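You operate a simulated robot arm through the tools that you are given. There is no shell and no other tool. Be economical: measure what you need, move in short steps, check, and stop when the job is done.

You run a simulated robot arm. Do the job below in one go: nothing can be reset, and whatever is moved stays where it is left.

## Task
Put things in order on the bench one. At the end: the wooden block three is on the silver sheet marked dish; two of the brackets from the bench one are on top of the silver sheet marked tray; the metal post marked two stands where the wooden block three stood; whatever was shut is shut again. Leave all else as you found it, and nothing knocked over.

It is judged by the outcome, as a careful person would: the job done as asked, and still so three seconds after it is handed in. It fails if anything else is knocked over, pushed out of place, dropped, spilled or broken. Flat cloth is picked up by pressing the open fingertips on it (5 to 10 N) and closing them slowly along it; thin cloth reads only 2 to 8 mm in the jaws.

## Robot
A 7-joint arm with a two-finger parallel gripper, fixed in place. Base frame: the origin is at the foot of the arm, x ahead of it, y to its left, z up; the work surface is at about z = 0. Readings come in m, degrees, newtons and seconds.
With the tool pointing down near the work surface it reaches from about 0.22 to 0.58 m from the base axis. Its first joint turns from -66.0 to 66.0 degrees. Payload 2.5 kg.
The TCP is the grasp point between the finger pads, 0.023 m short of the fingertips. In the tool frame z runs along the fingers and y along their closing line. Largest opening 0.094 m; finger width 0.038, thickness 0.01; the body of the gripper, 0.054 by 0.096 m, starts 0.039 m behind the TCP.
Orientation is that of the tool frame in the base frame, as a unit quaternion [x, y, z, w]. With the fingers straight down and closing along the base's y, the tool's x points along the base's -x, its y along +y and its z along -z.

## Interface
- The arm moves only by the tool step_arm. Its argument "series" is a list of rows, each an object of numbers (a shift or turn left out is 0, a gripper value left out holds the last): "dx", "dy", "dz": the shift along the tool's x, y, z in cm; "wx", "wy", "wz": the turn, a rotation vector about the tool's x, y, z in degrees; "gripper": the finger opening in cm, from 0 to 9.4. In form: [{"dx": .., "dy": .., "dz": .., "wx": .., "wy": .., "wz": .., "gripper": ..}, ...]. A call has 1 to 8 rows; each row is the pose to reach, as a shift and turn from the pose commanded when the call began, along the tool's axes at that moment. Each row takes 0.2 s and may step no farther than 0.05 m and 8.6 degrees from the row before; otherwise, or with a gripper value out of range, the whole call is refused. Where a pose cannot be reached the arm comes as near as it can. A force on the tool above 40 N (or 10 N above the force at the start of the call, whichever is more), or a blocked arm, ends the call early, and 0.2 s more pass. The fingers move at their own pace (about 0.108 m/s each) and stop on an object; they squeeze with about 39 N. The grip force told is the motor's: it shows also when the fingers shut on nothing. Time passes only in rows, and 0.2 s behind the last, so rows that repeat a pose let the fingers close. It gives the time, the measured TCP pose, the force on the tool (base axes), the opening and the grip force at its end, in the units of the frame above (readings bear some noise).
- Cameras (640 x 400 px; columns grow to the right, rows downward): "scene" is fixed at [0.1227, -0.4106, 0.5383]; the picture's right is [0.80, -0.60, 0.00], its down [-0.37, -0.50, -0.78] and it looks along [0.47, 0.62, -0.63] (base axes); focal length 329 px, centre (320, 200). "wrist" rides on the gripper at [0.086, 0.016, -0.074] in the tool frame; the picture's right is [-0.18, 0.98, 0.00], its down [-0.58, -0.11, -0.81] and it looks along [-0.79, -0.15, 0.59] (tool axes); focal length 243 px, centre (320, 200).
- grab_frame(camera): a new picture of that camera. No time passes.
- point_at(camera, pixels): there is no depth. For up to 12 entries [column, row, z] of the newest picture of that camera ("zoom" is the newest enlarged one), the place [x, y] in the base frame at which the ray of that pixel passes the height z, good to about 0.003 m. No time passes.
- zoom(camera, box): a new picture of the part [left, top, right, bottom] of that camera's present view, enlarged. No time passes.
- close_job(): hands the job in; it is judged then, once.

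Work in short steps. Measure before you move; look again where a grasp or a placing could have gone wrong, and mend it. You have 80 turns and 54 pictures in all, those below and enlarged ones among them. Open the gripper and draw the arm clear of the work before you hand the job in, unless the task says otherwise; then end with one line.

The tools are called as a command line: name --argument value ..., lists and objects as JSON in quotes. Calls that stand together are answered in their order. step_arm: Moves the arm, as the interface text tells. Its arguments: {"type":"object","properties":{"series":{"type":"array"}},"required":["series"]} The other tools are called the same way: grab_frame (camera) takes a picture; point_at (camera, pixels) gives the place at which the rays of pixels pass given heights; zoom (camera, box) takes an enlarged picture of a part of a camera's view; close_job () hands the job in.

At the start:

```text
time: 0.0
position: [0.3637, 0.1608, 0.286]
tool_rot: [0.0, 1.0, 0.001, 0.0]
ft_force: [0.2, -0.7, 0.5]
finger_gap: 0.094
gripper_force: 0.1
```

scene: 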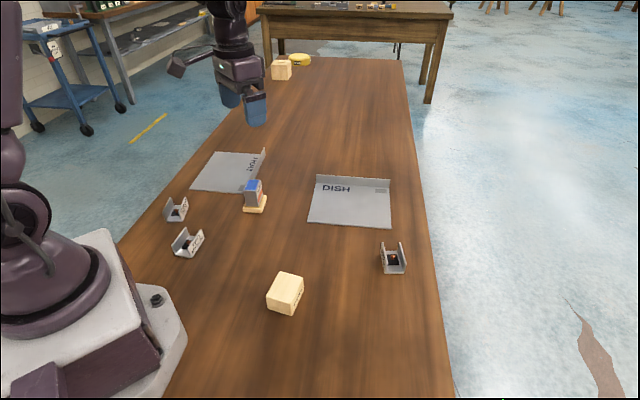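
wrist: 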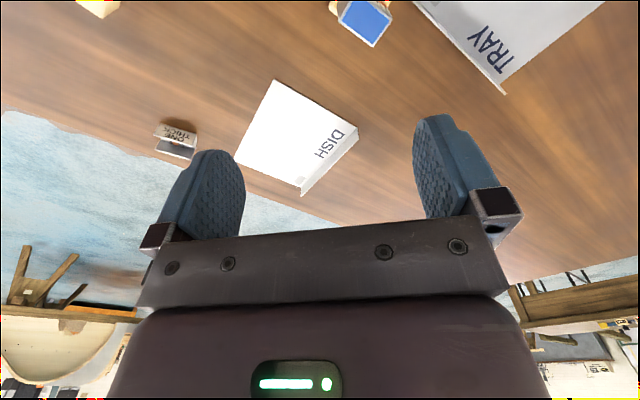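

The scene shows two wooden blocks (284,292) and (281,70), a post near (254,197), and three brackets at (176,209), (187,242), (393,258). I zoom in to read the marks.

zoom --camera "scene" --box '[150, 140, 310, 260]'

zoom --camera "scene" --box '[250, 170, 430, 320]'

zoom --camera "scene" --box '[220, 40, 340, 130]'

```text
3.33 times, centred on (230, 200) of scene
```

zoom: 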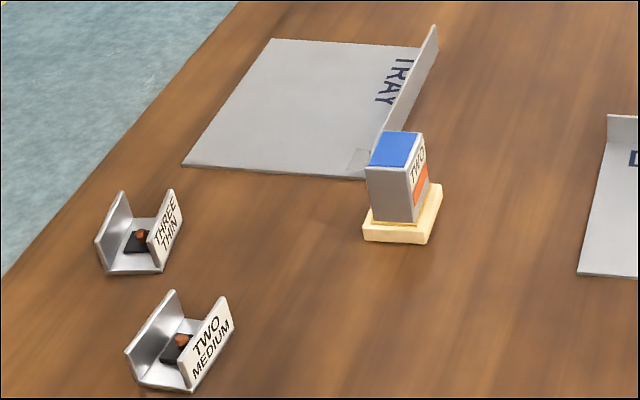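

```text
2.67 times, centred on (340, 245) of scene
```

zoom: 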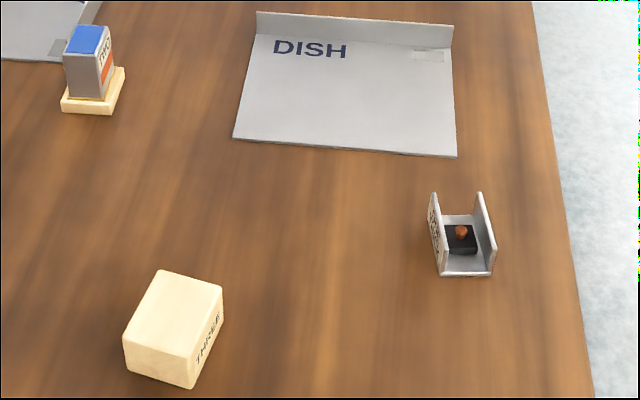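

```text
4.44 times, centred on (280, 85) of scene
```

zoom: 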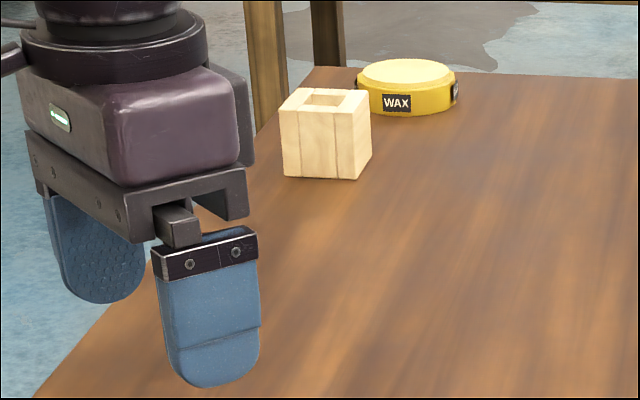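

The block reads THREE and the post TWO on a wooden foot. I zoom closer on the block, the post and the brackets to measure their edges.

zoom --camera "scene" --box '[253, 263, 317, 323]'

zoom --camera "scene" --box '[230, 170, 280, 220]'

zoom --camera "scene" --box '[160, 190, 220, 265]'

```text
6.67 times, centred on (285, 293) of scene
```

zoom: 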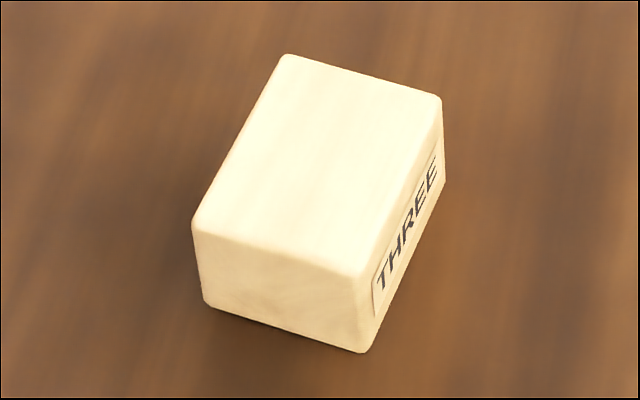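

```text
8.00 times, centred on (255, 195) of scene
```

zoom: 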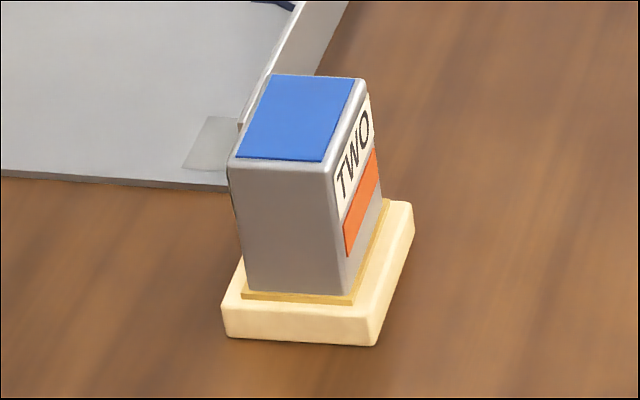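

```text
5.33 times, centred on (190, 228) of scene
```

zoom: 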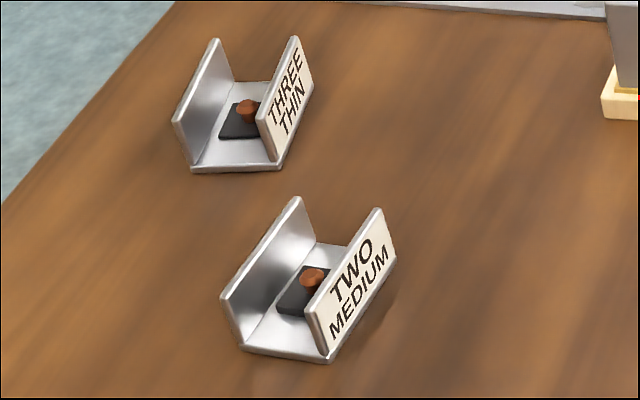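

Zoom corner positions convert to scene pixels; I query block, post and brackets.

point_at --camera "scene" --pixels '[[268.05, 308.4, 0], [291.3, 315.8, 0], [303.9, 290.75, 0], [279.75, 271.7, 0.04], [303, 277.7, 0.04], [291.3, 304.1, 0.04], [265.95, 296.7, 0.04], [279.75, 271.7, 0.03], [303, 277.7, 0.03], [291.3, 304.1, 0.03], [265.95, 296.7, 0.03]]'

point_at --camera "scene" --pixels '[[242.75, 211.9, 0], [262, 213.1, 0], [266.6, 199.4, 0], [245.4, 207.1, 0.012], [259, 207.75, 0.012], [248.5, 179.4, 0.06], [260.25, 180, 0.06], [256.25, 191, 0.06], [243.75, 190.25, 0.06], [256.25, 191, 0.07], [243.75, 190.25, 0.07]]'

point_at --camera "scene" --pixels '[[175.4, 255.6, 0], [191.9, 258, 0], [204.1, 239.6, 0], [171.6, 246.8, 0.03], [185.7, 227.6, 0.03], [201.3, 229.5, 0.03], [187.6, 247.3, 0.03], [166.2, 222.4, 0], [182.5, 222, 0], [188.5, 207, 0], [178.4, 212.6, 0.03], [185.7, 197.6, 0.03]]'

zoom --camera "scene" --box '[365, 228, 425, 288]'

zoom --camera "scene" --box '[180, 140, 280, 202]'

```text
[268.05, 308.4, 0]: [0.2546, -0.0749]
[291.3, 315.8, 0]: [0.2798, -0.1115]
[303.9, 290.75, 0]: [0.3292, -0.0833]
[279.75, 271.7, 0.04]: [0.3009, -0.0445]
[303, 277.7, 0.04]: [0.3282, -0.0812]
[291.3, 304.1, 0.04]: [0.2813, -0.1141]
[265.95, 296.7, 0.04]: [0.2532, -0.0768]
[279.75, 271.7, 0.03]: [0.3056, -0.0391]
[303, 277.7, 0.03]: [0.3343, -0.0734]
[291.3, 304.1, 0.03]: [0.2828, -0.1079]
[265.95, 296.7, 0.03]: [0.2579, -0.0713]
```

```text
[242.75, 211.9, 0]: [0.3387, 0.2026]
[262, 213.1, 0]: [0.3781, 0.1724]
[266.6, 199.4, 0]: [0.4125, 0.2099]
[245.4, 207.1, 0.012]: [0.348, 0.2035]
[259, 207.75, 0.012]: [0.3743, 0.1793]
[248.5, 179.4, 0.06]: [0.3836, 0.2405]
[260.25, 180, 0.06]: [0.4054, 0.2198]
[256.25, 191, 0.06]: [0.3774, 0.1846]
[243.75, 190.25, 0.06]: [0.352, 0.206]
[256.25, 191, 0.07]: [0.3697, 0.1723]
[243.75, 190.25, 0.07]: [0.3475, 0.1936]
```

```text
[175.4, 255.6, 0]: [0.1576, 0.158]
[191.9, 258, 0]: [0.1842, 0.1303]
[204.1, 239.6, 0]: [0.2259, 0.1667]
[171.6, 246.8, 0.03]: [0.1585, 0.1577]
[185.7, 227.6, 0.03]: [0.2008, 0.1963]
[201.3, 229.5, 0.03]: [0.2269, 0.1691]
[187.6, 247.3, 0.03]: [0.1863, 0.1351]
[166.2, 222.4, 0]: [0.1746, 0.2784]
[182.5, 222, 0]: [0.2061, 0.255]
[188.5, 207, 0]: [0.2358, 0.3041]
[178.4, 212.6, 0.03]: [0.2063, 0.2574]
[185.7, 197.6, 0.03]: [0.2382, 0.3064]
```

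```text
6.67 times, centred on (395, 258) of scene
```

zoom: 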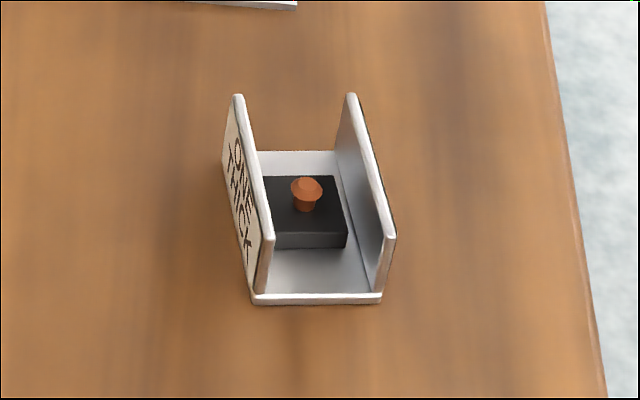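

```text
6.40 times, centred on (230, 171) of scene
```

zoom: 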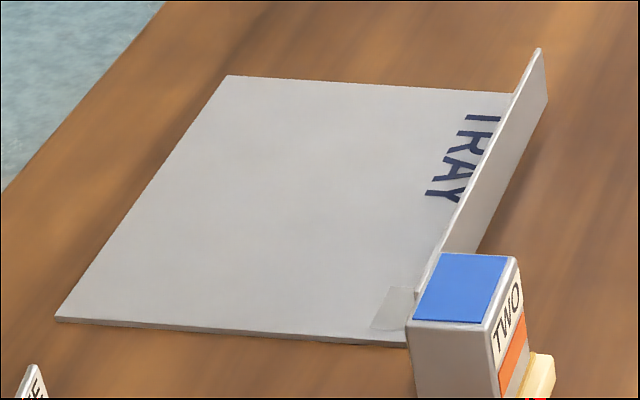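

Next I measure the tray and dish outlines and the third bracket.

point_at --camera "scene" --pixels '[[243.3, 194, 0], [215.6, 151.5, 0], [188.6, 189.4, 0], [265.5, 155.4, 0], [264.4, 147.3, 0.02], [245.3, 184.5, 0.02], [308.1, 221.75, 0], [391.4, 228.9, 0], [316.75, 183.1, 0], [389.9, 187.6, 0], [316.4, 174.1, 0.02], [389.9, 178.6, 0.02]]'

point_at --camera "scene" --pixels '[[384.8, 273.3, 0], [404.3, 273, 0], [387.2, 263.7, 0.03], [382.7, 242.25, 0.03], [399.8, 242.25, 0.03], [405.95, 263.7, 0.03], [405, 262.5, 0]]'

```text
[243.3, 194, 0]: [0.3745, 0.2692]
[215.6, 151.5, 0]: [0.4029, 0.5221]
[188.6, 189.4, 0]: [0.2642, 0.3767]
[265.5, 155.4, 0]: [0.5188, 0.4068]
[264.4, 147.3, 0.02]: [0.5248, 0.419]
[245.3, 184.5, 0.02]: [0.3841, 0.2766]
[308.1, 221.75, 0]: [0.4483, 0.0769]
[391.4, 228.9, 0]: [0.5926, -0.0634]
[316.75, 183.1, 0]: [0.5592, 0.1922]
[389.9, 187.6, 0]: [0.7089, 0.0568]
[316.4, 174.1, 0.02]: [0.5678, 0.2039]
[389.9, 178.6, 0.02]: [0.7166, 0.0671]
```

```text
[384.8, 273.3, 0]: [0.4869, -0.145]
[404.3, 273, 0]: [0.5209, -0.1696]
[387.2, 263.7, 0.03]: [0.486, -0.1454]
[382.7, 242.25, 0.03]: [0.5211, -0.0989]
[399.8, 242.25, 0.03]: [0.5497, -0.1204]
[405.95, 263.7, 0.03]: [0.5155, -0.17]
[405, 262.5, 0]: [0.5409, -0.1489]
```

Block centre ≈ (0.291, -0.079), long axis ≈33°, about 0.045 x 0.057. I move over it at z≈0.15 and turn so the fingers close across its short side.

step_arm --series '[{"dx": 1.0, "dy": -3.4, "dz": 1.9, "wz": -4.7, "gripper": 9.4}, {"dx": 2.1, "dy": -6.9, "dz": 3.9, "wz": -9.4}, {"dx": 3.1, "dy": -10.3, "dz": 5.8, "wz": -14.1}, {"dx": 4.1, "dy": -13.7, "dz": 7.8, "wz": -18.9}, {"dx": 5.2, "dy": -17.1, "dz": 9.7, "wz": -23.6}, {"dx": 6.2, "dy": -20.6, "dz": 11.7, "wz": -28.3}, {"dx": 7.24, "dy": -24.0, "dz": 13.6, "wz": -33}, {"dx": 7.24, "dy": -24.0, "dz": 13.6, "wz": -33}]'

grab_frame --camera "wrist"

grab_frame --camera "scene"

```text
time: 1.8
position: [0.287, -0.0795, 0.1512]
tool_rot: [-0.284, 0.959, 0.0, 0.0]
ft_force: [-0.4, -0.6, 0.9]
finger_gap: 0.0941
gripper_force: 0.1
```

```text
43 pictures are left
```

wrist: 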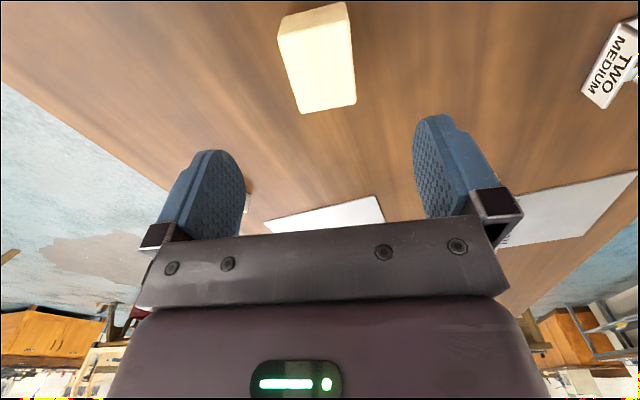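

```text
42 pictures are left
```

scene: 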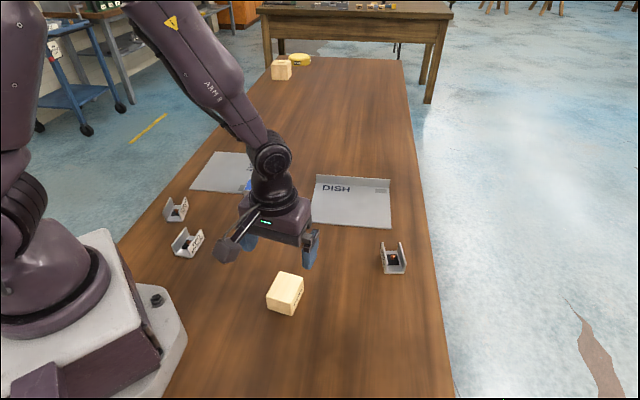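

I check the block's corners from the wrist view: (299,113), (357,104), (285,36), (351,20).

point_at --camera "wrist" --pixels '[[299, 113, 0.04], [357, 104, 0.04], [283, 36, 0.04], [352, 22, 0.04], [279, 18, 0], [344, 3, 0]]'

```text
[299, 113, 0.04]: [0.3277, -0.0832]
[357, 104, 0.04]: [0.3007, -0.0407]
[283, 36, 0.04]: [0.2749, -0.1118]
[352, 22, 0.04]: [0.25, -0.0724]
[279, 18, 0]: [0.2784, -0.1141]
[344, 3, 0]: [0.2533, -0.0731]
```

Wrist puts the block's centre at (0.288,-0.077), agreeing with the scene; I go down to z≈0.031 around it and close.

step_arm --series '[{"dx": -0.2, "dz": 4.0}, {"dx": -0.3, "dz": 8.0}, {"dx": -0.3, "dz": 10.5}, {"dx": -0.3, "dz": 12.0}, {"dx": -0.3, "dz": 12.0}]'

zoom --camera "scene" --box '[220, 220, 350, 330]'

```text
time: 3.0
position: [0.2923, -0.0787, 0.0294]
tool_rot: [-0.284, 0.959, 0.0, 0.0]
ft_force: [0.3, 1.1, -0.4]
finger_gap: 0.094
gripper_force: 0.0
```

```text
3.64 times, centred on (285, 275) of scene
```

zoom: 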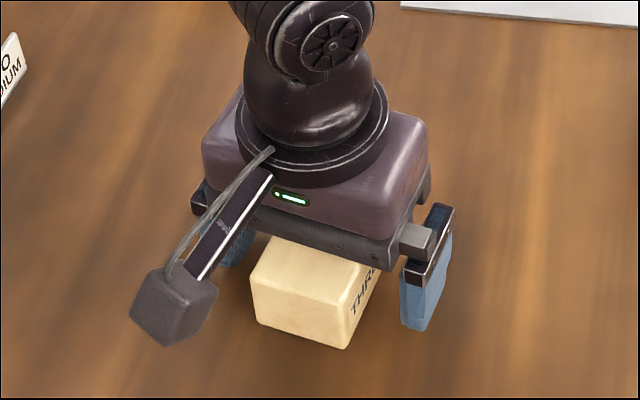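

The block sits between the pads; close on it and hold.

step_arm --series '[{"gripper": 6.0}, {"gripper": 4.0}, {"gripper": 3.5}, {"gripper": 3.5}]'

```text
time: 4.0
position: [0.293, -0.077, 0.0301]
tool_rot: [-0.284, 0.959, 0.0, 0.0]
ft_force: [-0.6, -0.4, -1.1]
finger_gap: 0.0495
gripper_force: 38.9
```

Held at 49.5 mm; lift 10 cm.

step_arm --series '[{"dz": -2}, {"dz": -6}, {"dz": -10}, {"dz": -10}]'

grab_frame --camera "wrist"

```text
time: 5.0
position: [0.2924, -0.0807, 0.13]
tool_rot: [-0.284, 0.959, 0.0, 0.0]
ft_force: [-0.2, 0.1, -1.3]
finger_gap: 0.0492
gripper_force: 39.0
```

```text
40 pictures are left
```

wrist: 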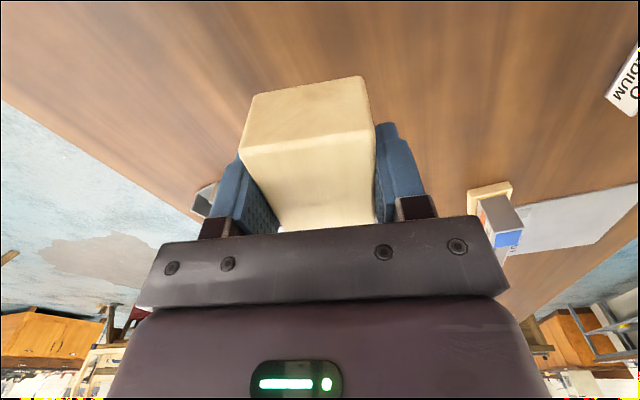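

Block is held. Move to above the dish at (0.523, 0.068), turning 12° to line up with it.

step_arm --series '[{"dx": -4.5, "wz": -2}, {"dx": -9, "wz": -4}, {"dx": -13.5, "wz": -6}, {"dx": -18, "dy": -0.1, "wz": -8}, {"dx": -22.5, "dy": -0.1, "wz": -10}, {"dx": -27.45, "dy": -0.2, "wz": -12}, {"dx": -27.45, "dy": -0.2, "wz": -12}]'

grab_frame --camera "scene"

grab_frame --camera "wrist"

```text
time: 6.6
position: [0.5251, 0.0667, 0.1315]
tool_rot: [-0.382, 0.924, 0.0, 0.0]
ft_force: [-0.3, -0.7, -0.4]
finger_gap: 0.0496
gripper_force: 39.1
```

```text
39 pictures are left
```

scene: 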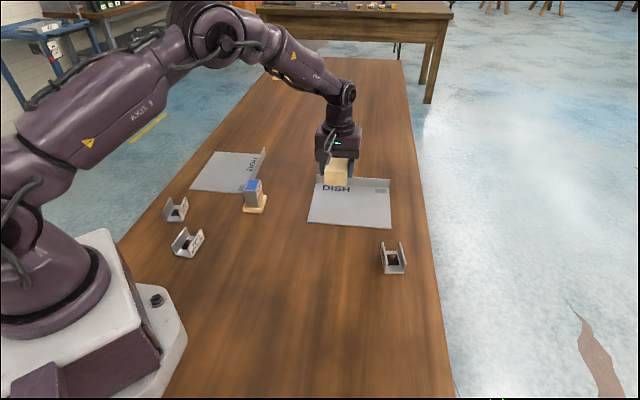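

```text
38 pictures are left
```

wrist: 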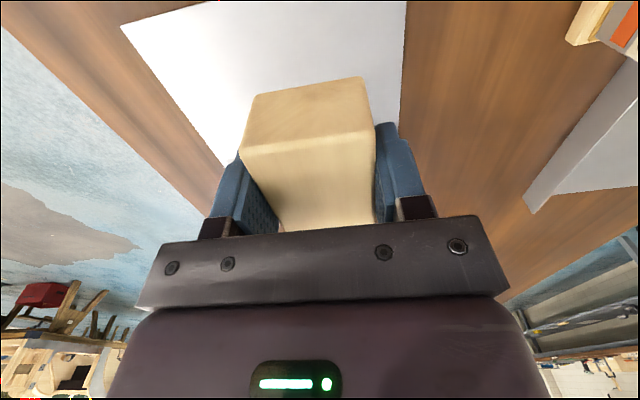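

The block is over the dish's left part, inside its edges. Lower to just touch (TCP z≈0.033).

step_arm --series '[{"dz": 3.5}, {"dz": 7}, {"dz": 8.8}, {"dz": 9.4}, {"dz": 9.7}, {"dz": 9.7}]'

zoom --camera "scene" --box '[290, 140, 410, 240]'

```text
time: 8.0
position: [0.5246, 0.0689, 0.0336]
tool_rot: [-0.382, 0.924, 0.0, 0.0]
ft_force: [-0.5, 0.3, -1.9]
finger_gap: 0.0495
gripper_force: 39.6
```

```text
4.00 times, centred on (350, 190) of scene
```

zoom: 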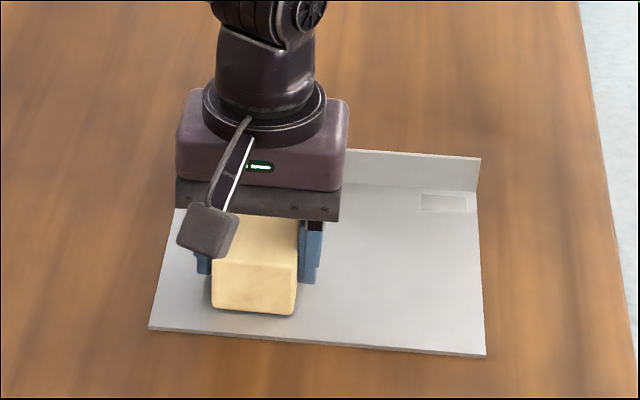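

Nearly down; lower by 1 mm steps to feel contact.

step_arm --series '[{"dz": 0.1}, {"dz": 0.2}, {"dz": 0.2}]'

```text
time: 8.8
position: [0.5254, 0.0681, 0.0329]
tool_rot: [-0.383, 0.924, -0.001, 0.002]
ft_force: [-8.4, -2.7, 21.7]
finger_gap: 0.0491
gripper_force: 39.6
```

Contact felt (22 N). Ease back 1 mm, then open gently.

step_arm --series '[{"dz": -0.1}, {"dz": -0.1}, {"dz": -0.1, "gripper": 5.3}, {"dz": -0.1, "gripper": 6.0}, {"dz": -0.1, "gripper": 7.0}, {"dz": -0.1, "gripper": 7.5}]'

```text
time: 10.2
position: [0.5233, 0.0696, 0.0326]
tool_rot: [-0.383, 0.924, 0.0, 0.0]
ft_force: [0.3, -0.3, -0.7]
finger_gap: 0.0752
gripper_force: 0.0
```

Released; lift straight up 13 cm.

step_arm --series '[{"dz": -3}, {"dz": -7}, {"dz": -11}, {"dz": -13}]'

```text
time: 11.2
position: [0.5256, 0.0687, 0.1636]
tool_rot: [-0.383, 0.924, -0.001, 0.001]
ft_force: [-0.3, 0.0, -0.6]
finger_gap: 0.0752
gripper_force: 0.1
```

Next the post, centre ≈ (0.376,0.206), yaw ≈ -39°/51°. Move above it and turn 6°.

step_arm --series '[{"dx": 0.2, "dy": 4.1, "wz": -1.2}, {"dx": 0.4, "dy": 8.2, "wz": -2.4}, {"dx": 0.5, "dy": 12.3, "wz": -3.6}, {"dx": 0.7, "dy": 16.4, "wz": -4.8}, {"dx": 0.9, "dy": 20.3, "wz": -6, "gripper": 8.0}, {"dx": 0.9, "dy": 20.3, "wz": -6}]'

grab_frame --camera "wrist"

grab_frame --camera "scene"

```text
time: 12.6
position: [0.375, 0.2063, 0.1628]
tool_rot: [-0.431, 0.902, 0.0, 0.0]
ft_force: [1.0, 0.0, -0.2]
finger_gap: 0.0798
gripper_force: 0.0
```

```text
36 pictures are left
```

wrist: 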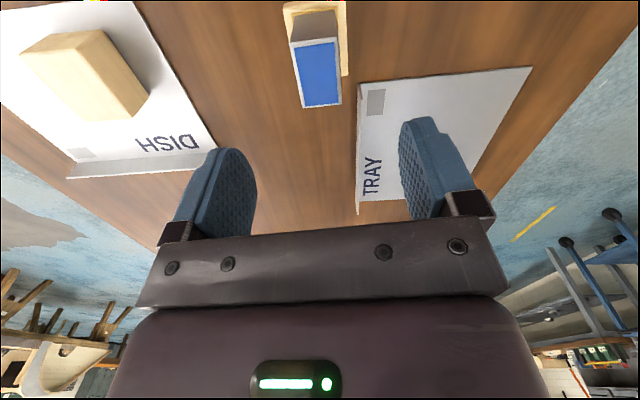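

```text
35 pictures are left
```

scene: 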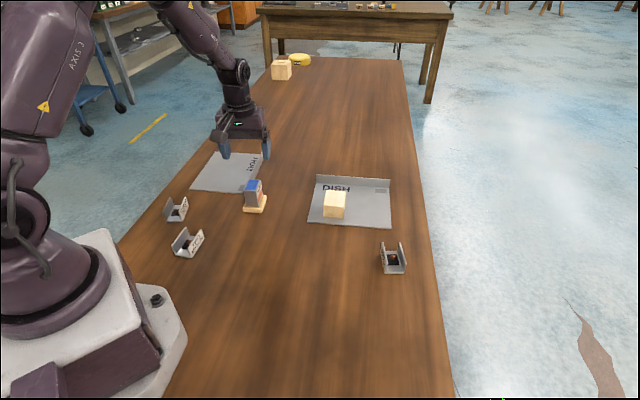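

Block sits on the dish. Measure the post top corners in the wrist picture: (304,108), (342,104), (337,36), (291,42), and the foot (284,5),(346,3),(347,75).

zoom --camera "wrist" --box '[260, 0, 370, 120]'

point_at --camera "wrist" --pixels '[[304, 108, 0.065], [342, 104, 0.065], [337, 36, 0.065], [291, 42, 0.065], [304, 108, 0.075], [342, 104, 0.075], [337, 36, 0.075], [291, 42, 0.075], [284, 5, 0.01], [346, 2, 0.01], [347, 75, 0.01]]'

```text
3.33 times, centred on (315, 60) of wrist
```

zoom: 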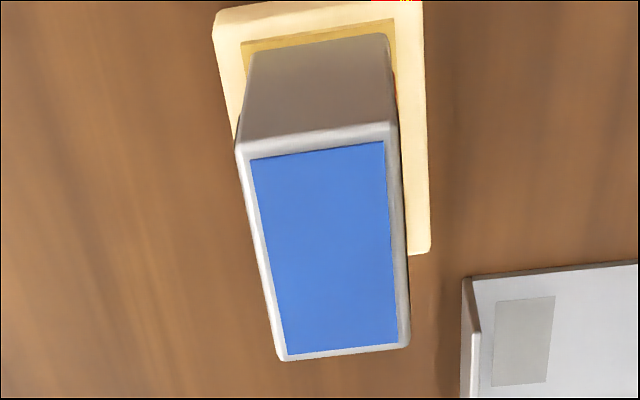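

```text
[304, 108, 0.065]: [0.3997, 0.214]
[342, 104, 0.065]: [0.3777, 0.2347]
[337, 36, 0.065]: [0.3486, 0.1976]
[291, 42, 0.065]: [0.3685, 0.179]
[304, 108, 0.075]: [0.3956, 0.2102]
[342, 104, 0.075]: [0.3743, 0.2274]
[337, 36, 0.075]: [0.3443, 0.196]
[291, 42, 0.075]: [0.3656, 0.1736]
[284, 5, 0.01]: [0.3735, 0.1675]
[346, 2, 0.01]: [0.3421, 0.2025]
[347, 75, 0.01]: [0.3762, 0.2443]
```

Top centre ≈ (0.374,0.206) fits the TCP and yaw. Go down to z≈0.046 (tips above the foot).

step_arm --series '[{"dz": 4}, {"dz": 8}, {"dz": 10.5}, {"dz": 11.6}, {"dz": 11.6}]'

zoom --camera "scene" --box '[205, 150, 305, 230]'

```text
time: 13.8
position: [0.3748, 0.2068, 0.0463]
tool_rot: [-0.431, 0.902, -0.001, 0.0]
ft_force: [0.0, -0.3, -0.2]
finger_gap: 0.0799
gripper_force: 0.0
```

```text
5.00 times, centred on (255, 190) of scene
```

zoom: 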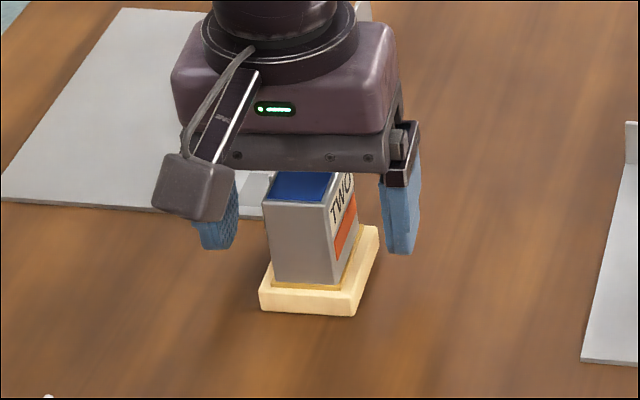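

Fingers straddle the post with the foot below; close.

step_arm --series '[{"gripper": 6.0}, {"gripper": 4.5}, {"gripper": 3.6}, {"gripper": 2.8}, {"gripper": 2.5}, {"gripper": 2.5}]'

zoom --camera "scene" --box '[205, 150, 305, 230]'

```text
time: 15.2
position: [0.3739, 0.2066, 0.0469]
tool_rot: [-0.43, 0.903, 0.0, -0.001]
ft_force: [-0.5, 0.0, 0.5]
finger_gap: 0.0318
gripper_force: 39.0
```

```text
5.00 times, centred on (255, 190) of scene
```

zoom: 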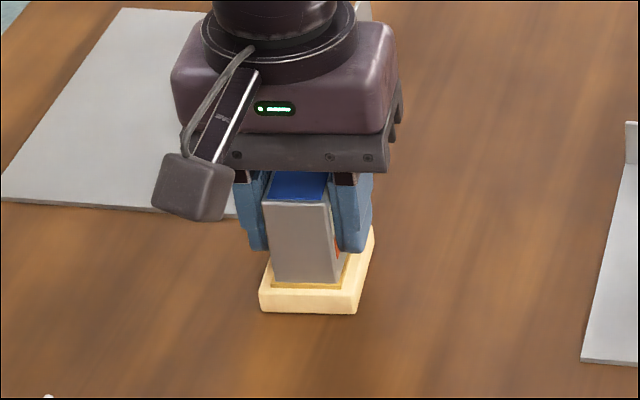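

Held at 32 mm. Lift slowly 2 cm and look whether the foot comes along.

step_arm --series '[{"dz": -0.3}, {"dz": -0.8}, {"dz": -1.4}, {"dz": -2}, {"dz": -2}]'

zoom --camera "scene" --box '[205, 150, 305, 230]'

```text
time: 16.4
position: [0.3734, 0.206, 0.0668]
tool_rot: [-0.43, 0.903, 0.0, 0.0]
ft_force: [0.2, 0.8, -3.0]
finger_gap: 0.0318
gripper_force: 39.1
```

```text
5.00 times, centred on (255, 190) of scene
```

zoom: 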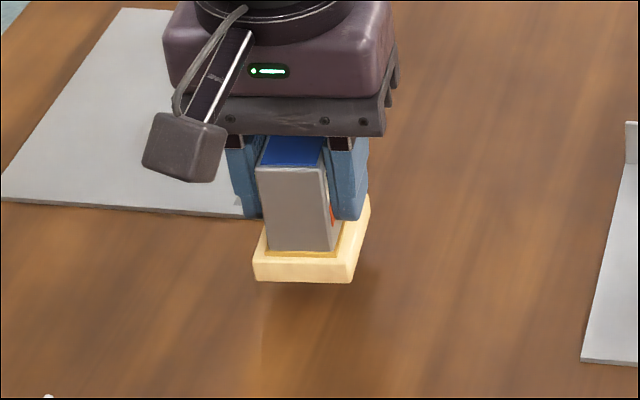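

The foot is part of the post and lifts with it. Raise further to z≈0.137.

step_arm --series '[{"dz": -2}, {"dz": -4.5}, {"dz": -7}, {"dz": -7}]'

step_arm --series '[{"dx": 3.9, "dy": -1.64, "wz": 2.6}, {"dx": 7.8, "dy": -3.28, "wz": 5.1}, {"dx": 11.7, "dy": -4.92, "wz": 7.7}, {"dx": 15.6, "dy": -6.57, "wz": 10.3}, {"dx": 19.5, "dy": -8.21, "wz": 12.9}, {"dx": 23.4, "dy": -9.85, "wz": 15.4}, {"dx": 27.29, "dy": -11.49, "wz": 18}, {"dx": 27.29, "dy": -11.49, "wz": 18}]'

grab_frame --camera "scene"

grab_frame --camera "wrist"

```text
time: 17.4
position: [0.3721, 0.2067, 0.1365]
tool_rot: [-0.431, 0.903, 0.001, -0.001]
ft_force: [0.4, 0.0, -2.3]
finger_gap: 0.032
gripper_force: 39.3
```

```text
time: 19.2
position: [0.2908, -0.0777, 0.1383]
tool_rot: [-0.284, 0.959, 0.0, 0.001]
ft_force: [-0.5, -0.4, -3.0]
finger_gap: 0.0318
gripper_force: 39.6
```

```text
30 pictures are left
```

scene: 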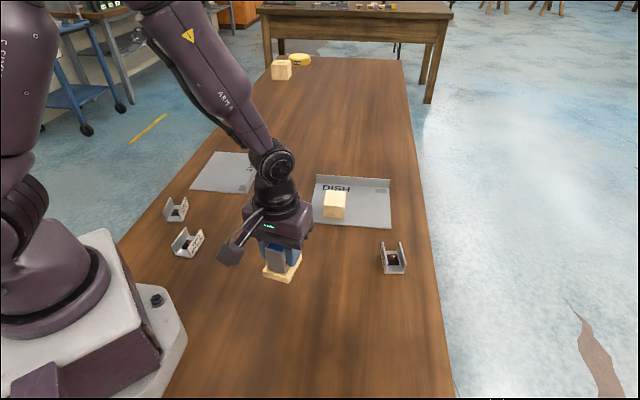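

```text
29 pictures are left
```

wrist: 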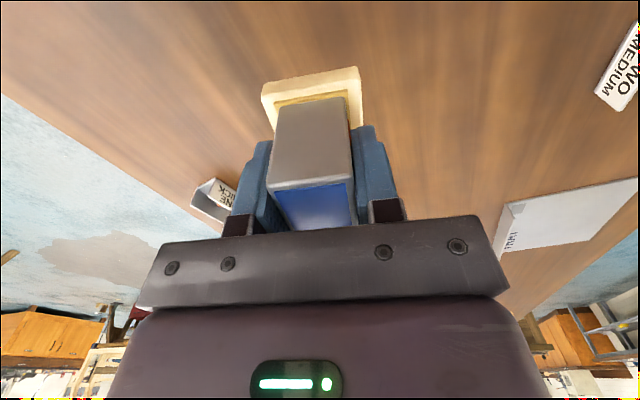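

Post hangs upright over the block's old spot. Lower to z≈0.049, then feel for contact.

step_arm --series '[{"dz": 3.5}, {"dz": 7}, {"dz": 8.5}, {"dz": 8.9}, {"dz": 8.9}]'

step_arm --series '[{"dz": 0.1}, {"dz": 0.2}, {"dz": 0.25}, {"dz": 0.25}]'

```text
time: 20.4
position: [0.2913, -0.0778, 0.0484]
tool_rot: [-0.284, 0.959, 0.0, -0.001]
ft_force: [0.6, 0.8, -2.8]
finger_gap: 0.0319
gripper_force: 39.2
```

```text
time: 21.4
position: [0.2903, -0.0773, 0.0452]
tool_rot: [-0.284, 0.959, 0.0, 0.0]
ft_force: [-2.9, 7.5, 25.8]
finger_gap: 0.0317
gripper_force: 38.9
```

Contact at z≈0.045. Ease back 1 mm and release, then check.

step_arm --series '[{"dz": -0.1}, {"dz": -0.12}, {"dz": -0.12, "gripper": 3.6}, {"dz": -0.12, "gripper": 4.5}, {"dz": -0.12, "gripper": 6}, {"dz": -0.12, "gripper": 8}]'

step_arm --series '[{"dz": -2}, {"dz": -6}, {"dz": -10}, {"dz": -13}]'

grab_frame --camera "scene"

```text
time: 22.8
position: [0.2919, -0.0787, 0.0459]
tool_rot: [-0.285, 0.959, 0.0, 0.0]
ft_force: [-0.2, -0.1, 0.3]
finger_gap: 0.0803
gripper_force: 0.1
```

```text
time: 23.8
position: [0.2906, -0.0771, 0.1747]
tool_rot: [-0.285, 0.958, 0.0, 0.0]
ft_force: [-0.2, 1.0, 0.2]
finger_gap: 0.08
gripper_force: 0.1
```

```text
28 pictures are left
```

scene: 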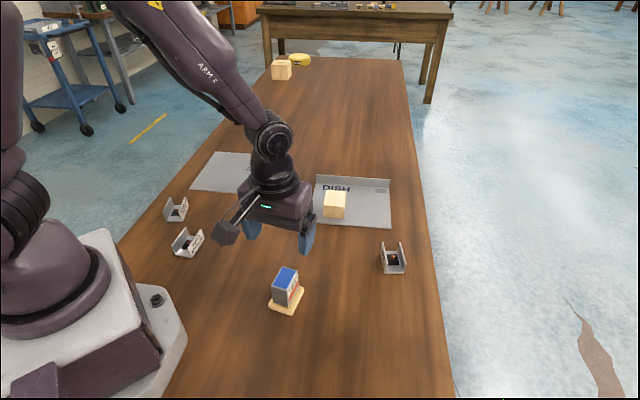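

Post stands well. For bracket TWO near the base, I check where the base body lies relative to the wrist camera arm, and look at it from the wrist camera after moving. First query base outline pixels.

point_at --camera "scene" --pixels '[[186, 335, 0], [140, 285, 0.05], [157, 300, 0.06], [110, 235, 0.1], [100, 230, 0.12], [110, 270, 0.1]]'

```text
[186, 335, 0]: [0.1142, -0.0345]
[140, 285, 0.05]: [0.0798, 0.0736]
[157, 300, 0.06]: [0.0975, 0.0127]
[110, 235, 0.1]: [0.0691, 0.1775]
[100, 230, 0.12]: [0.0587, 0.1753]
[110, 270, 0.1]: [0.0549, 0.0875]
```

Base front is near x≈0.1, so bracket TWO would bring the wrist camera close to it; I take brackets ONE and THREE instead. Move above bracket ONE, centre (0.518,-0.134), long axis ≈53°.

step_arm --series '[{"dx": -2.7, "dy": -2.9, "wz": -3.4}, {"dx": -5.3, "dy": -5.7, "wz": -6.8}, {"dx": -8.0, "dy": -8.6, "wz": -10.2}, {"dx": -10.6, "dy": -11.4, "wz": -13.6}, {"dx": -13.3, "dy": -14.3, "wz": -17}, {"dx": -15.97, "dy": -17.17, "wz": -20.5}, {"dx": -15.97, "dy": -17.17, "wz": -20.5}]'

grab_frame --camera "wrist"

```text
time: 25.4
position: [0.5194, -0.1347, 0.1751]
tool_rot: [-0.45, 0.893, 0.0, -0.001]
ft_force: [-2.2, -0.3, 0.4]
finger_gap: 0.0801
gripper_force: 0.2
```

```text
27 pictures are left
```

wrist: 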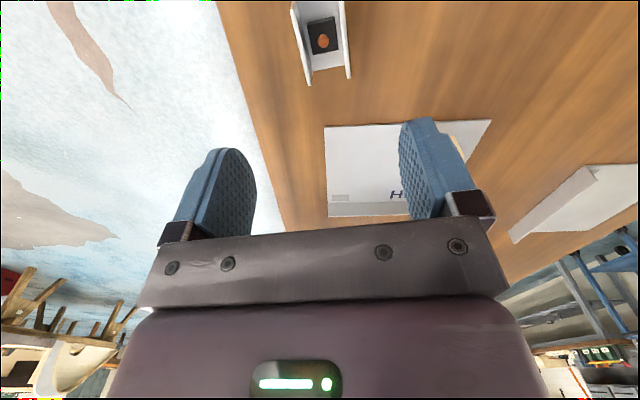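

Bracket seen at the top (290–350, 0–85). Zoom to measure its wall tops.

zoom --camera "wrist" --box '[270, 0, 370, 100]'

point_at --camera "wrist" --pixels '[[308, 86, 0.0], [350, 78, 0.0], [309, 84, 0.03], [350, 77, 0.03], [291, 4, 0.03], [344, 0, 0.03]]'

```text
4.00 times, centred on (320, 50) of wrist
```

zoom: 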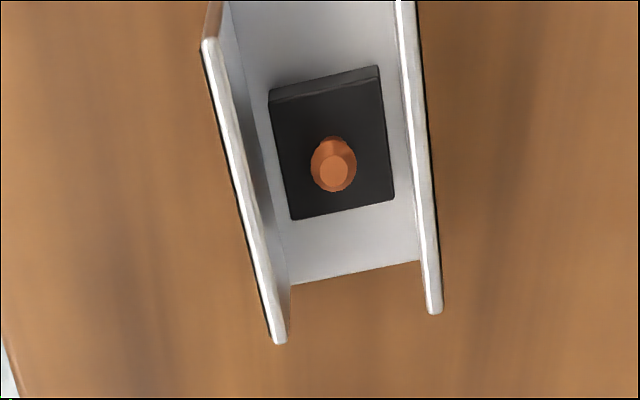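

```text
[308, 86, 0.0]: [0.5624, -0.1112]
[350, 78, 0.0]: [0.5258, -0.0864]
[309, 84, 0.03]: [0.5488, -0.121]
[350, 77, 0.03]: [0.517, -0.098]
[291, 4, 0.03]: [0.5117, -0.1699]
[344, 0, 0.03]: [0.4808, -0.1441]
```

Centre ≈ (0.516,-0.1335). Shift 3.5 mm and lower to z≈0.028 around it.

step_arm --series '[{"dx": 0.1, "dy": 0.35, "dz": 4}, {"dx": 0.1, "dy": 0.35, "dz": 8.5}, {"dx": 0.1, "dy": 0.35, "dz": 12}, {"dx": 0.1, "dy": 0.35, "dz": 14}, {"dx": 0.1, "dy": 0.35, "dz": 14.7}, {"dx": 0.1, "dy": 0.35, "dz": 14.7}]'

zoom --camera "scene" --box '[345, 210, 445, 290]'

```text
time: 26.8
position: [0.5159, -0.133, 0.0298]
tool_rot: [-0.45, 0.893, -0.001, -0.001]
ft_force: [0.1, -0.6, 0.1]
finger_gap: 0.0801
gripper_force: 0.1
```

```text
5.00 times, centred on (395, 250) of scene
```

zoom: 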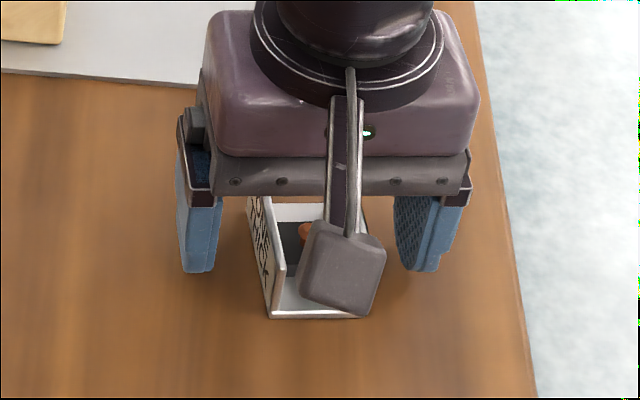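

Straddling well. Close on the bracket's walls.

step_arm --series '[{"gripper": 6.0}, {"gripper": 5.0}, {"gripper": 4.2}, {"gripper": 3.6}, {"gripper": 3.2}, {"gripper": 3.2}]'

step_arm --series '[{"dz": -0.5}, {"dz": -1.5}, {"dz": -3}, {"dz": -3}]'

zoom --camera "wrist" --box '[200, 50, 440, 250]'

zoom --camera "scene" --box '[345, 210, 445, 290]'

```text
time: 28.2
position: [0.5162, -0.1325, 0.0298]
tool_rot: [-0.45, 0.893, 0.001, 0.0]
ft_force: [-1.0, 0.5, 2.0]
finger_gap: 0.0393
gripper_force: 39.0
```

```text
time: 29.2
position: [0.5165, -0.1338, 0.0606]
tool_rot: [-0.45, 0.893, 0.0, 0.0]
ft_force: [0.9, 0.3, 0.0]
finger_gap: 0.0395
gripper_force: 39.5
```

```text
2.00 times, centred on (320, 150) of wrist
```

zoom: 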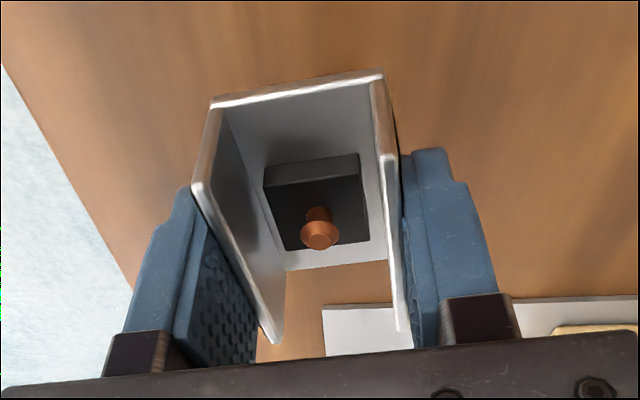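

```text
5.00 times, centred on (395, 250) of scene
```

zoom: 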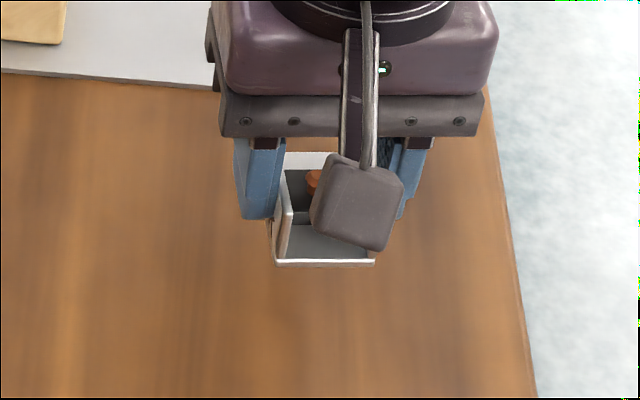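

Bracket ONE is held level. Lift 10 cm and start toward the tray.

step_arm --series '[{"dz": -3.5}, {"dz": -7}, {"dz": -10}, {"dx": -2.47, "dy": 3.35, "dz": -10}, {"dx": -4.93, "dy": 6.69, "dz": -10}, {"dx": -7.4, "dy": 10.04, "dz": -10}, {"dx": -9.87, "dy": 13.38, "dz": -10}, {"dx": -12.34, "dy": 16.73, "dz": -10}]'

step_arm --series '[{"dx": -2.47, "dy": 3.35}, {"dx": -4.93, "dy": 6.69, "wz": 1}, {"dx": -7.4, "dy": 10.04, "wz": 2.5}, {"dx": -9.87, "dy": 13.38, "wz": 4}, {"dx": -12.34, "dy": 16.73, "wz": 5.5}, {"dx": -14.8, "dy": 20.07, "wz": 7}, {"dx": -17.27, "dy": 23.42, "wz": 8}, {"dx": -17.27, "dy": 23.42, "wz": 8}]'

grab_frame --camera "wrist"

grab_frame --camera "scene"

```text
time: 31.0
position: [0.4541, 0.0644, 0.1566]
tool_rot: [-0.449, 0.893, 0.0, 0.0]
ft_force: [0.9, 0.0, -0.2]
finger_gap: 0.0395
gripper_force: 39.2
```

```text
time: 32.8
position: [0.3663, 0.3426, 0.1585]
tool_rot: [-0.387, 0.922, 0.0, -0.001]
ft_force: [0.9, 0.6, -1.0]
finger_gap: 0.0394
gripper_force: 38.9
```

```text
22 pictures are left
```

wrist: 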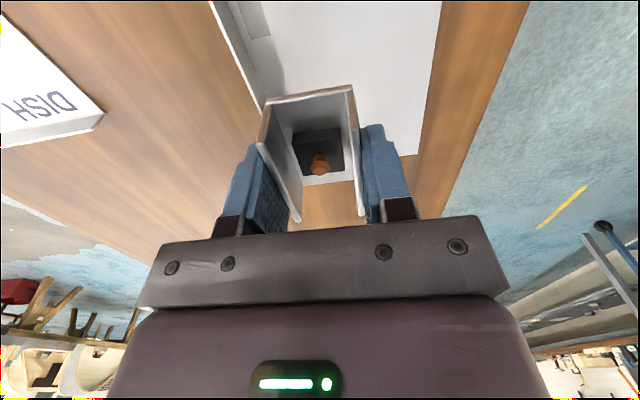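

```text
21 pictures are left
```

scene: 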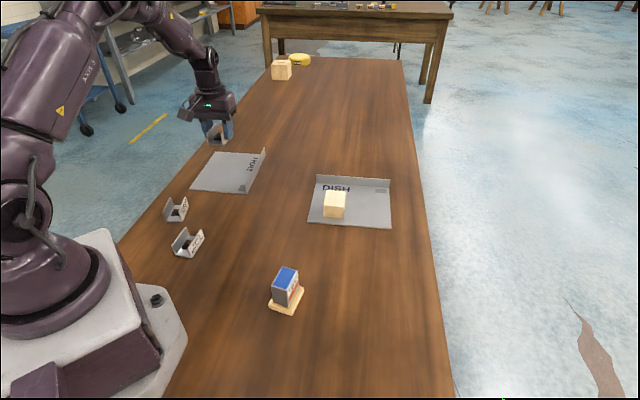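

The arm is above the tray; the whole tray is now visible in the scene at (190–266,148–194). Zoom to re-measure its near edge and flange.

zoom --camera "scene" --box '[175, 130, 285, 205]'

```text
5.33 times, centred on (230, 168) of scene
```

zoom: 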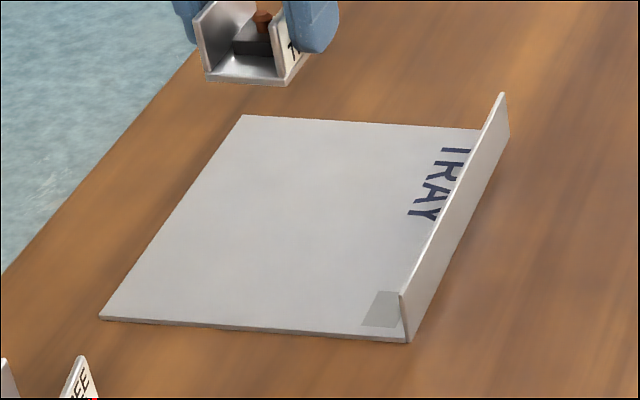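

point_at --camera "zoom" --pixels '[[100, 319, 0.0], [408, 342, 0.0], [510, 133, 0.0], [241, 115, 0.0], [401, 296, 0.02], [502, 94, 0.02]]'

```text
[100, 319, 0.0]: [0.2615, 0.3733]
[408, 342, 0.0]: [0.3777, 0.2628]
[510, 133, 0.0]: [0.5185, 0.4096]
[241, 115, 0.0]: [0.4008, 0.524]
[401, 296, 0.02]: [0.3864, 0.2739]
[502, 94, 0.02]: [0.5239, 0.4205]
```

TCP is 0.097 m along and 0.05 m in from the tray's near edge, clear of the flange at 0.16. Lower to z≈0.037, then feel for contact.

step_arm --series '[{"dz": 4}, {"dz": 8}, {"dz": 11}, {"dz": 12.1}, {"dz": 12.1}]'

step_arm --series '[{"dz": 0.1}, {"dz": 0.2}, {"dz": 0.3}, {"dz": 0.4}, {"dz": 0.4}]'

```text
time: 34.0
position: [0.368, 0.3431, 0.036]
tool_rot: [-0.386, 0.922, 0.0, -0.001]
ft_force: [-0.6, -0.2, -0.5]
finger_gap: 0.0395
gripper_force: 39.4
```

```text
time: 35.2
position: [0.3694, 0.3425, 0.0347]
tool_rot: [-0.387, 0.922, 0.0, 0.0]
ft_force: [0.8, 0.5, -0.5]
finger_gap: 0.0393
gripper_force: 39.1
```

No contact yet; continue down in small steps.

step_arm --series '[{"dz": 0.1}, {"dz": 0.2}, {"dz": 0.2}]'

```text
time: 36.0
position: [0.3688, 0.3431, 0.0307]
tool_rot: [-0.387, 0.922, 0.0, 0.0]
ft_force: [-1.3, -1.6, 5.5]
finger_gap: 0.0393
gripper_force: 39.1
```

Contact (≈6 N). Release gently, opening only a little beyond the walls, and look.

step_arm --series '[{"gripper": 4.2}, {"gripper": 4.8}, {"gripper": 5.5}, {"gripper": 6.0}, {"gripper": 6.0}]'

step_arm --series '[{"dz": -2}, {"dz": -6}, {"dz": -10}, {"dz": -13}, {"dz": -13}]'

zoom --camera "scene" --box '[150, 130, 290, 235]'

```text
time: 37.2
position: [0.3691, 0.3427, 0.0315]
tool_rot: [-0.387, 0.922, 0.0, 0.001]
ft_force: [0.4, -0.7, 0.2]
finger_gap: 0.06
gripper_force: 0.0
```

```text
time: 38.4
position: [0.3683, 0.3436, 0.1618]
tool_rot: [-0.386, 0.922, 0.001, -0.001]
ft_force: [-0.3, 0.2, -0.1]
finger_gap: 0.0599
gripper_force: 0.1
```

```text
3.81 times, centred on (220, 182) of scene
```

zoom: 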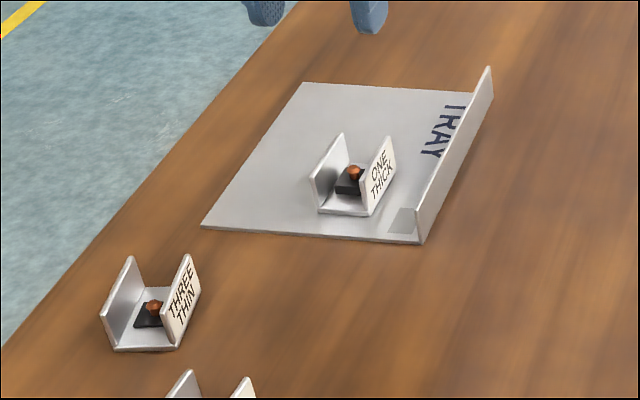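

Bracket ONE sits on the tray. Move above bracket THREE, centre ≈ (0.206,0.292), yaw ≈57°.

step_arm --series '[{"dx": 3.8, "dy": 2.0, "wz": -3}, {"dx": 7.5, "dy": 4.0, "wz": -6}, {"dx": 11.3, "dy": 6.0, "wz": -9}, {"dx": 15.04, "dy": 7.96, "wz": -12, "gripper": 8}, {"dx": 15.04, "dy": 7.96, "wz": -12}, {"dx": 15.04, "dy": 7.96, "wz": -12}]'

zoom --camera "wrist" --box '[240, 0, 400, 100]'

grab_frame --camera "scene"

```text
time: 39.8
position: [0.2057, 0.2911, 0.1615]
tool_rot: [-0.481, 0.877, 0.0, 0.001]
ft_force: [-0.8, 0.6, 0.3]
finger_gap: 0.08
gripper_force: 0.0
```

```text
4.00 times, centred on (320, 50) of wrist
```

zoom: 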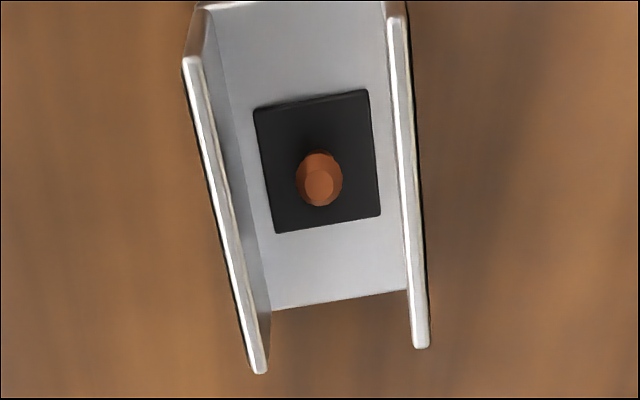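

```text
17 pictures are left
```

scene: 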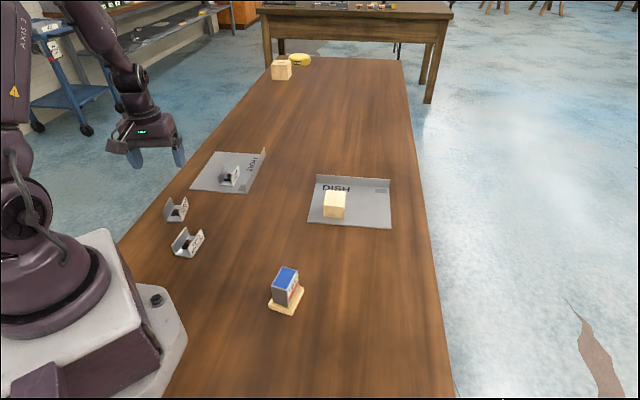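

Measure its wall tops in the wrist view.

point_at --camera "wrist" --pixels '[[304.5, 93, 0.03], [347, 86, 0.03], [286, 15, 0.03], [340, 1, 0.03]]'

```text
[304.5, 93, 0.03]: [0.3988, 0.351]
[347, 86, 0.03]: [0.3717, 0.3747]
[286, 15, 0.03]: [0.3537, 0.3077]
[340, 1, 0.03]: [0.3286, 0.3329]
```

That used the older wrist frame; query the zoom instead.

point_at --camera "zoom" --pixels '[[258, 372, 0.03], [421, 347, 0.03], [187, 60, 0.03], [395, 5, 0.03]]'

```text
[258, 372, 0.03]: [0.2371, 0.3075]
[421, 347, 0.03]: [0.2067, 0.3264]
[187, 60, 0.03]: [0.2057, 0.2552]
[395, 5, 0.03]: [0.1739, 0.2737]
```

Centre (0.206,0.291), yaw 58.5° — aligned. Lower to z≈0.029 and close.

step_arm --series '[{"dz": 4, "wz": -1}, {"dz": 8, "wz": -1}, {"dz": 11, "wz": -1}, {"dz": 13.2, "wz": -1}, {"dz": 13.2, "wz": -1}]'

zoom --camera "scene" --box '[120, 160, 240, 250]'

```text
time: 41.0
position: [0.2062, 0.2906, 0.0293]
tool_rot: [-0.489, 0.872, 0.001, 0.0]
ft_force: [-0.1, 0.1, 0.3]
finger_gap: 0.0799
gripper_force: 0.1
```

```text
4.44 times, centred on (180, 205) of scene
```

zoom: 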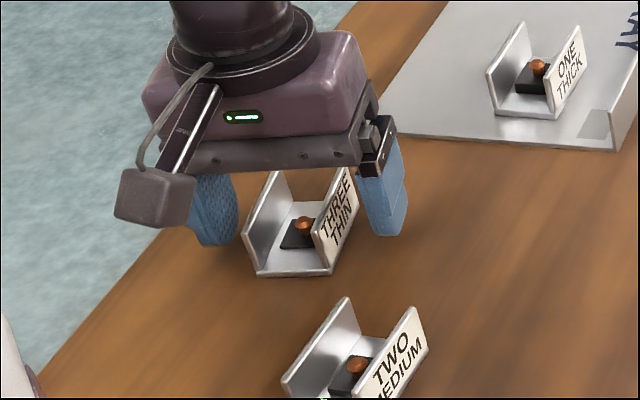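

Straddled; close and lift.

step_arm --series '[{"gripper": 6.0}, {"gripper": 5.0}, {"gripper": 4.2}, {"gripper": 3.6}, {"gripper": 3.2}, {"gripper": 3.2}]'

step_arm --series '[{"dz": -0.5}, {"dz": -2}, {"dz": -6}, {"dz": -10}, {"dz": -13}, {"dz": -13}]'

grab_frame --camera "wrist"

```text
time: 42.4
position: [0.2065, 0.2913, 0.029]
tool_rot: [-0.489, 0.872, 0.0, -0.001]
ft_force: [0.1, -0.3, 1.0]
finger_gap: 0.0391
gripper_force: 38.9
```

```text
time: 43.8
position: [0.2075, 0.2898, 0.1607]
tool_rot: [-0.488, 0.873, -0.001, 0.0]
ft_force: [-0.5, -0.2, 0.3]
finger_gap: 0.0392
gripper_force: 38.8
```

```text
15 pictures are left
```

wrist: 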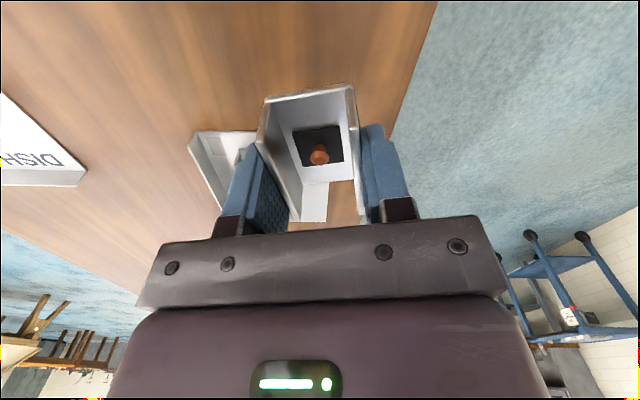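

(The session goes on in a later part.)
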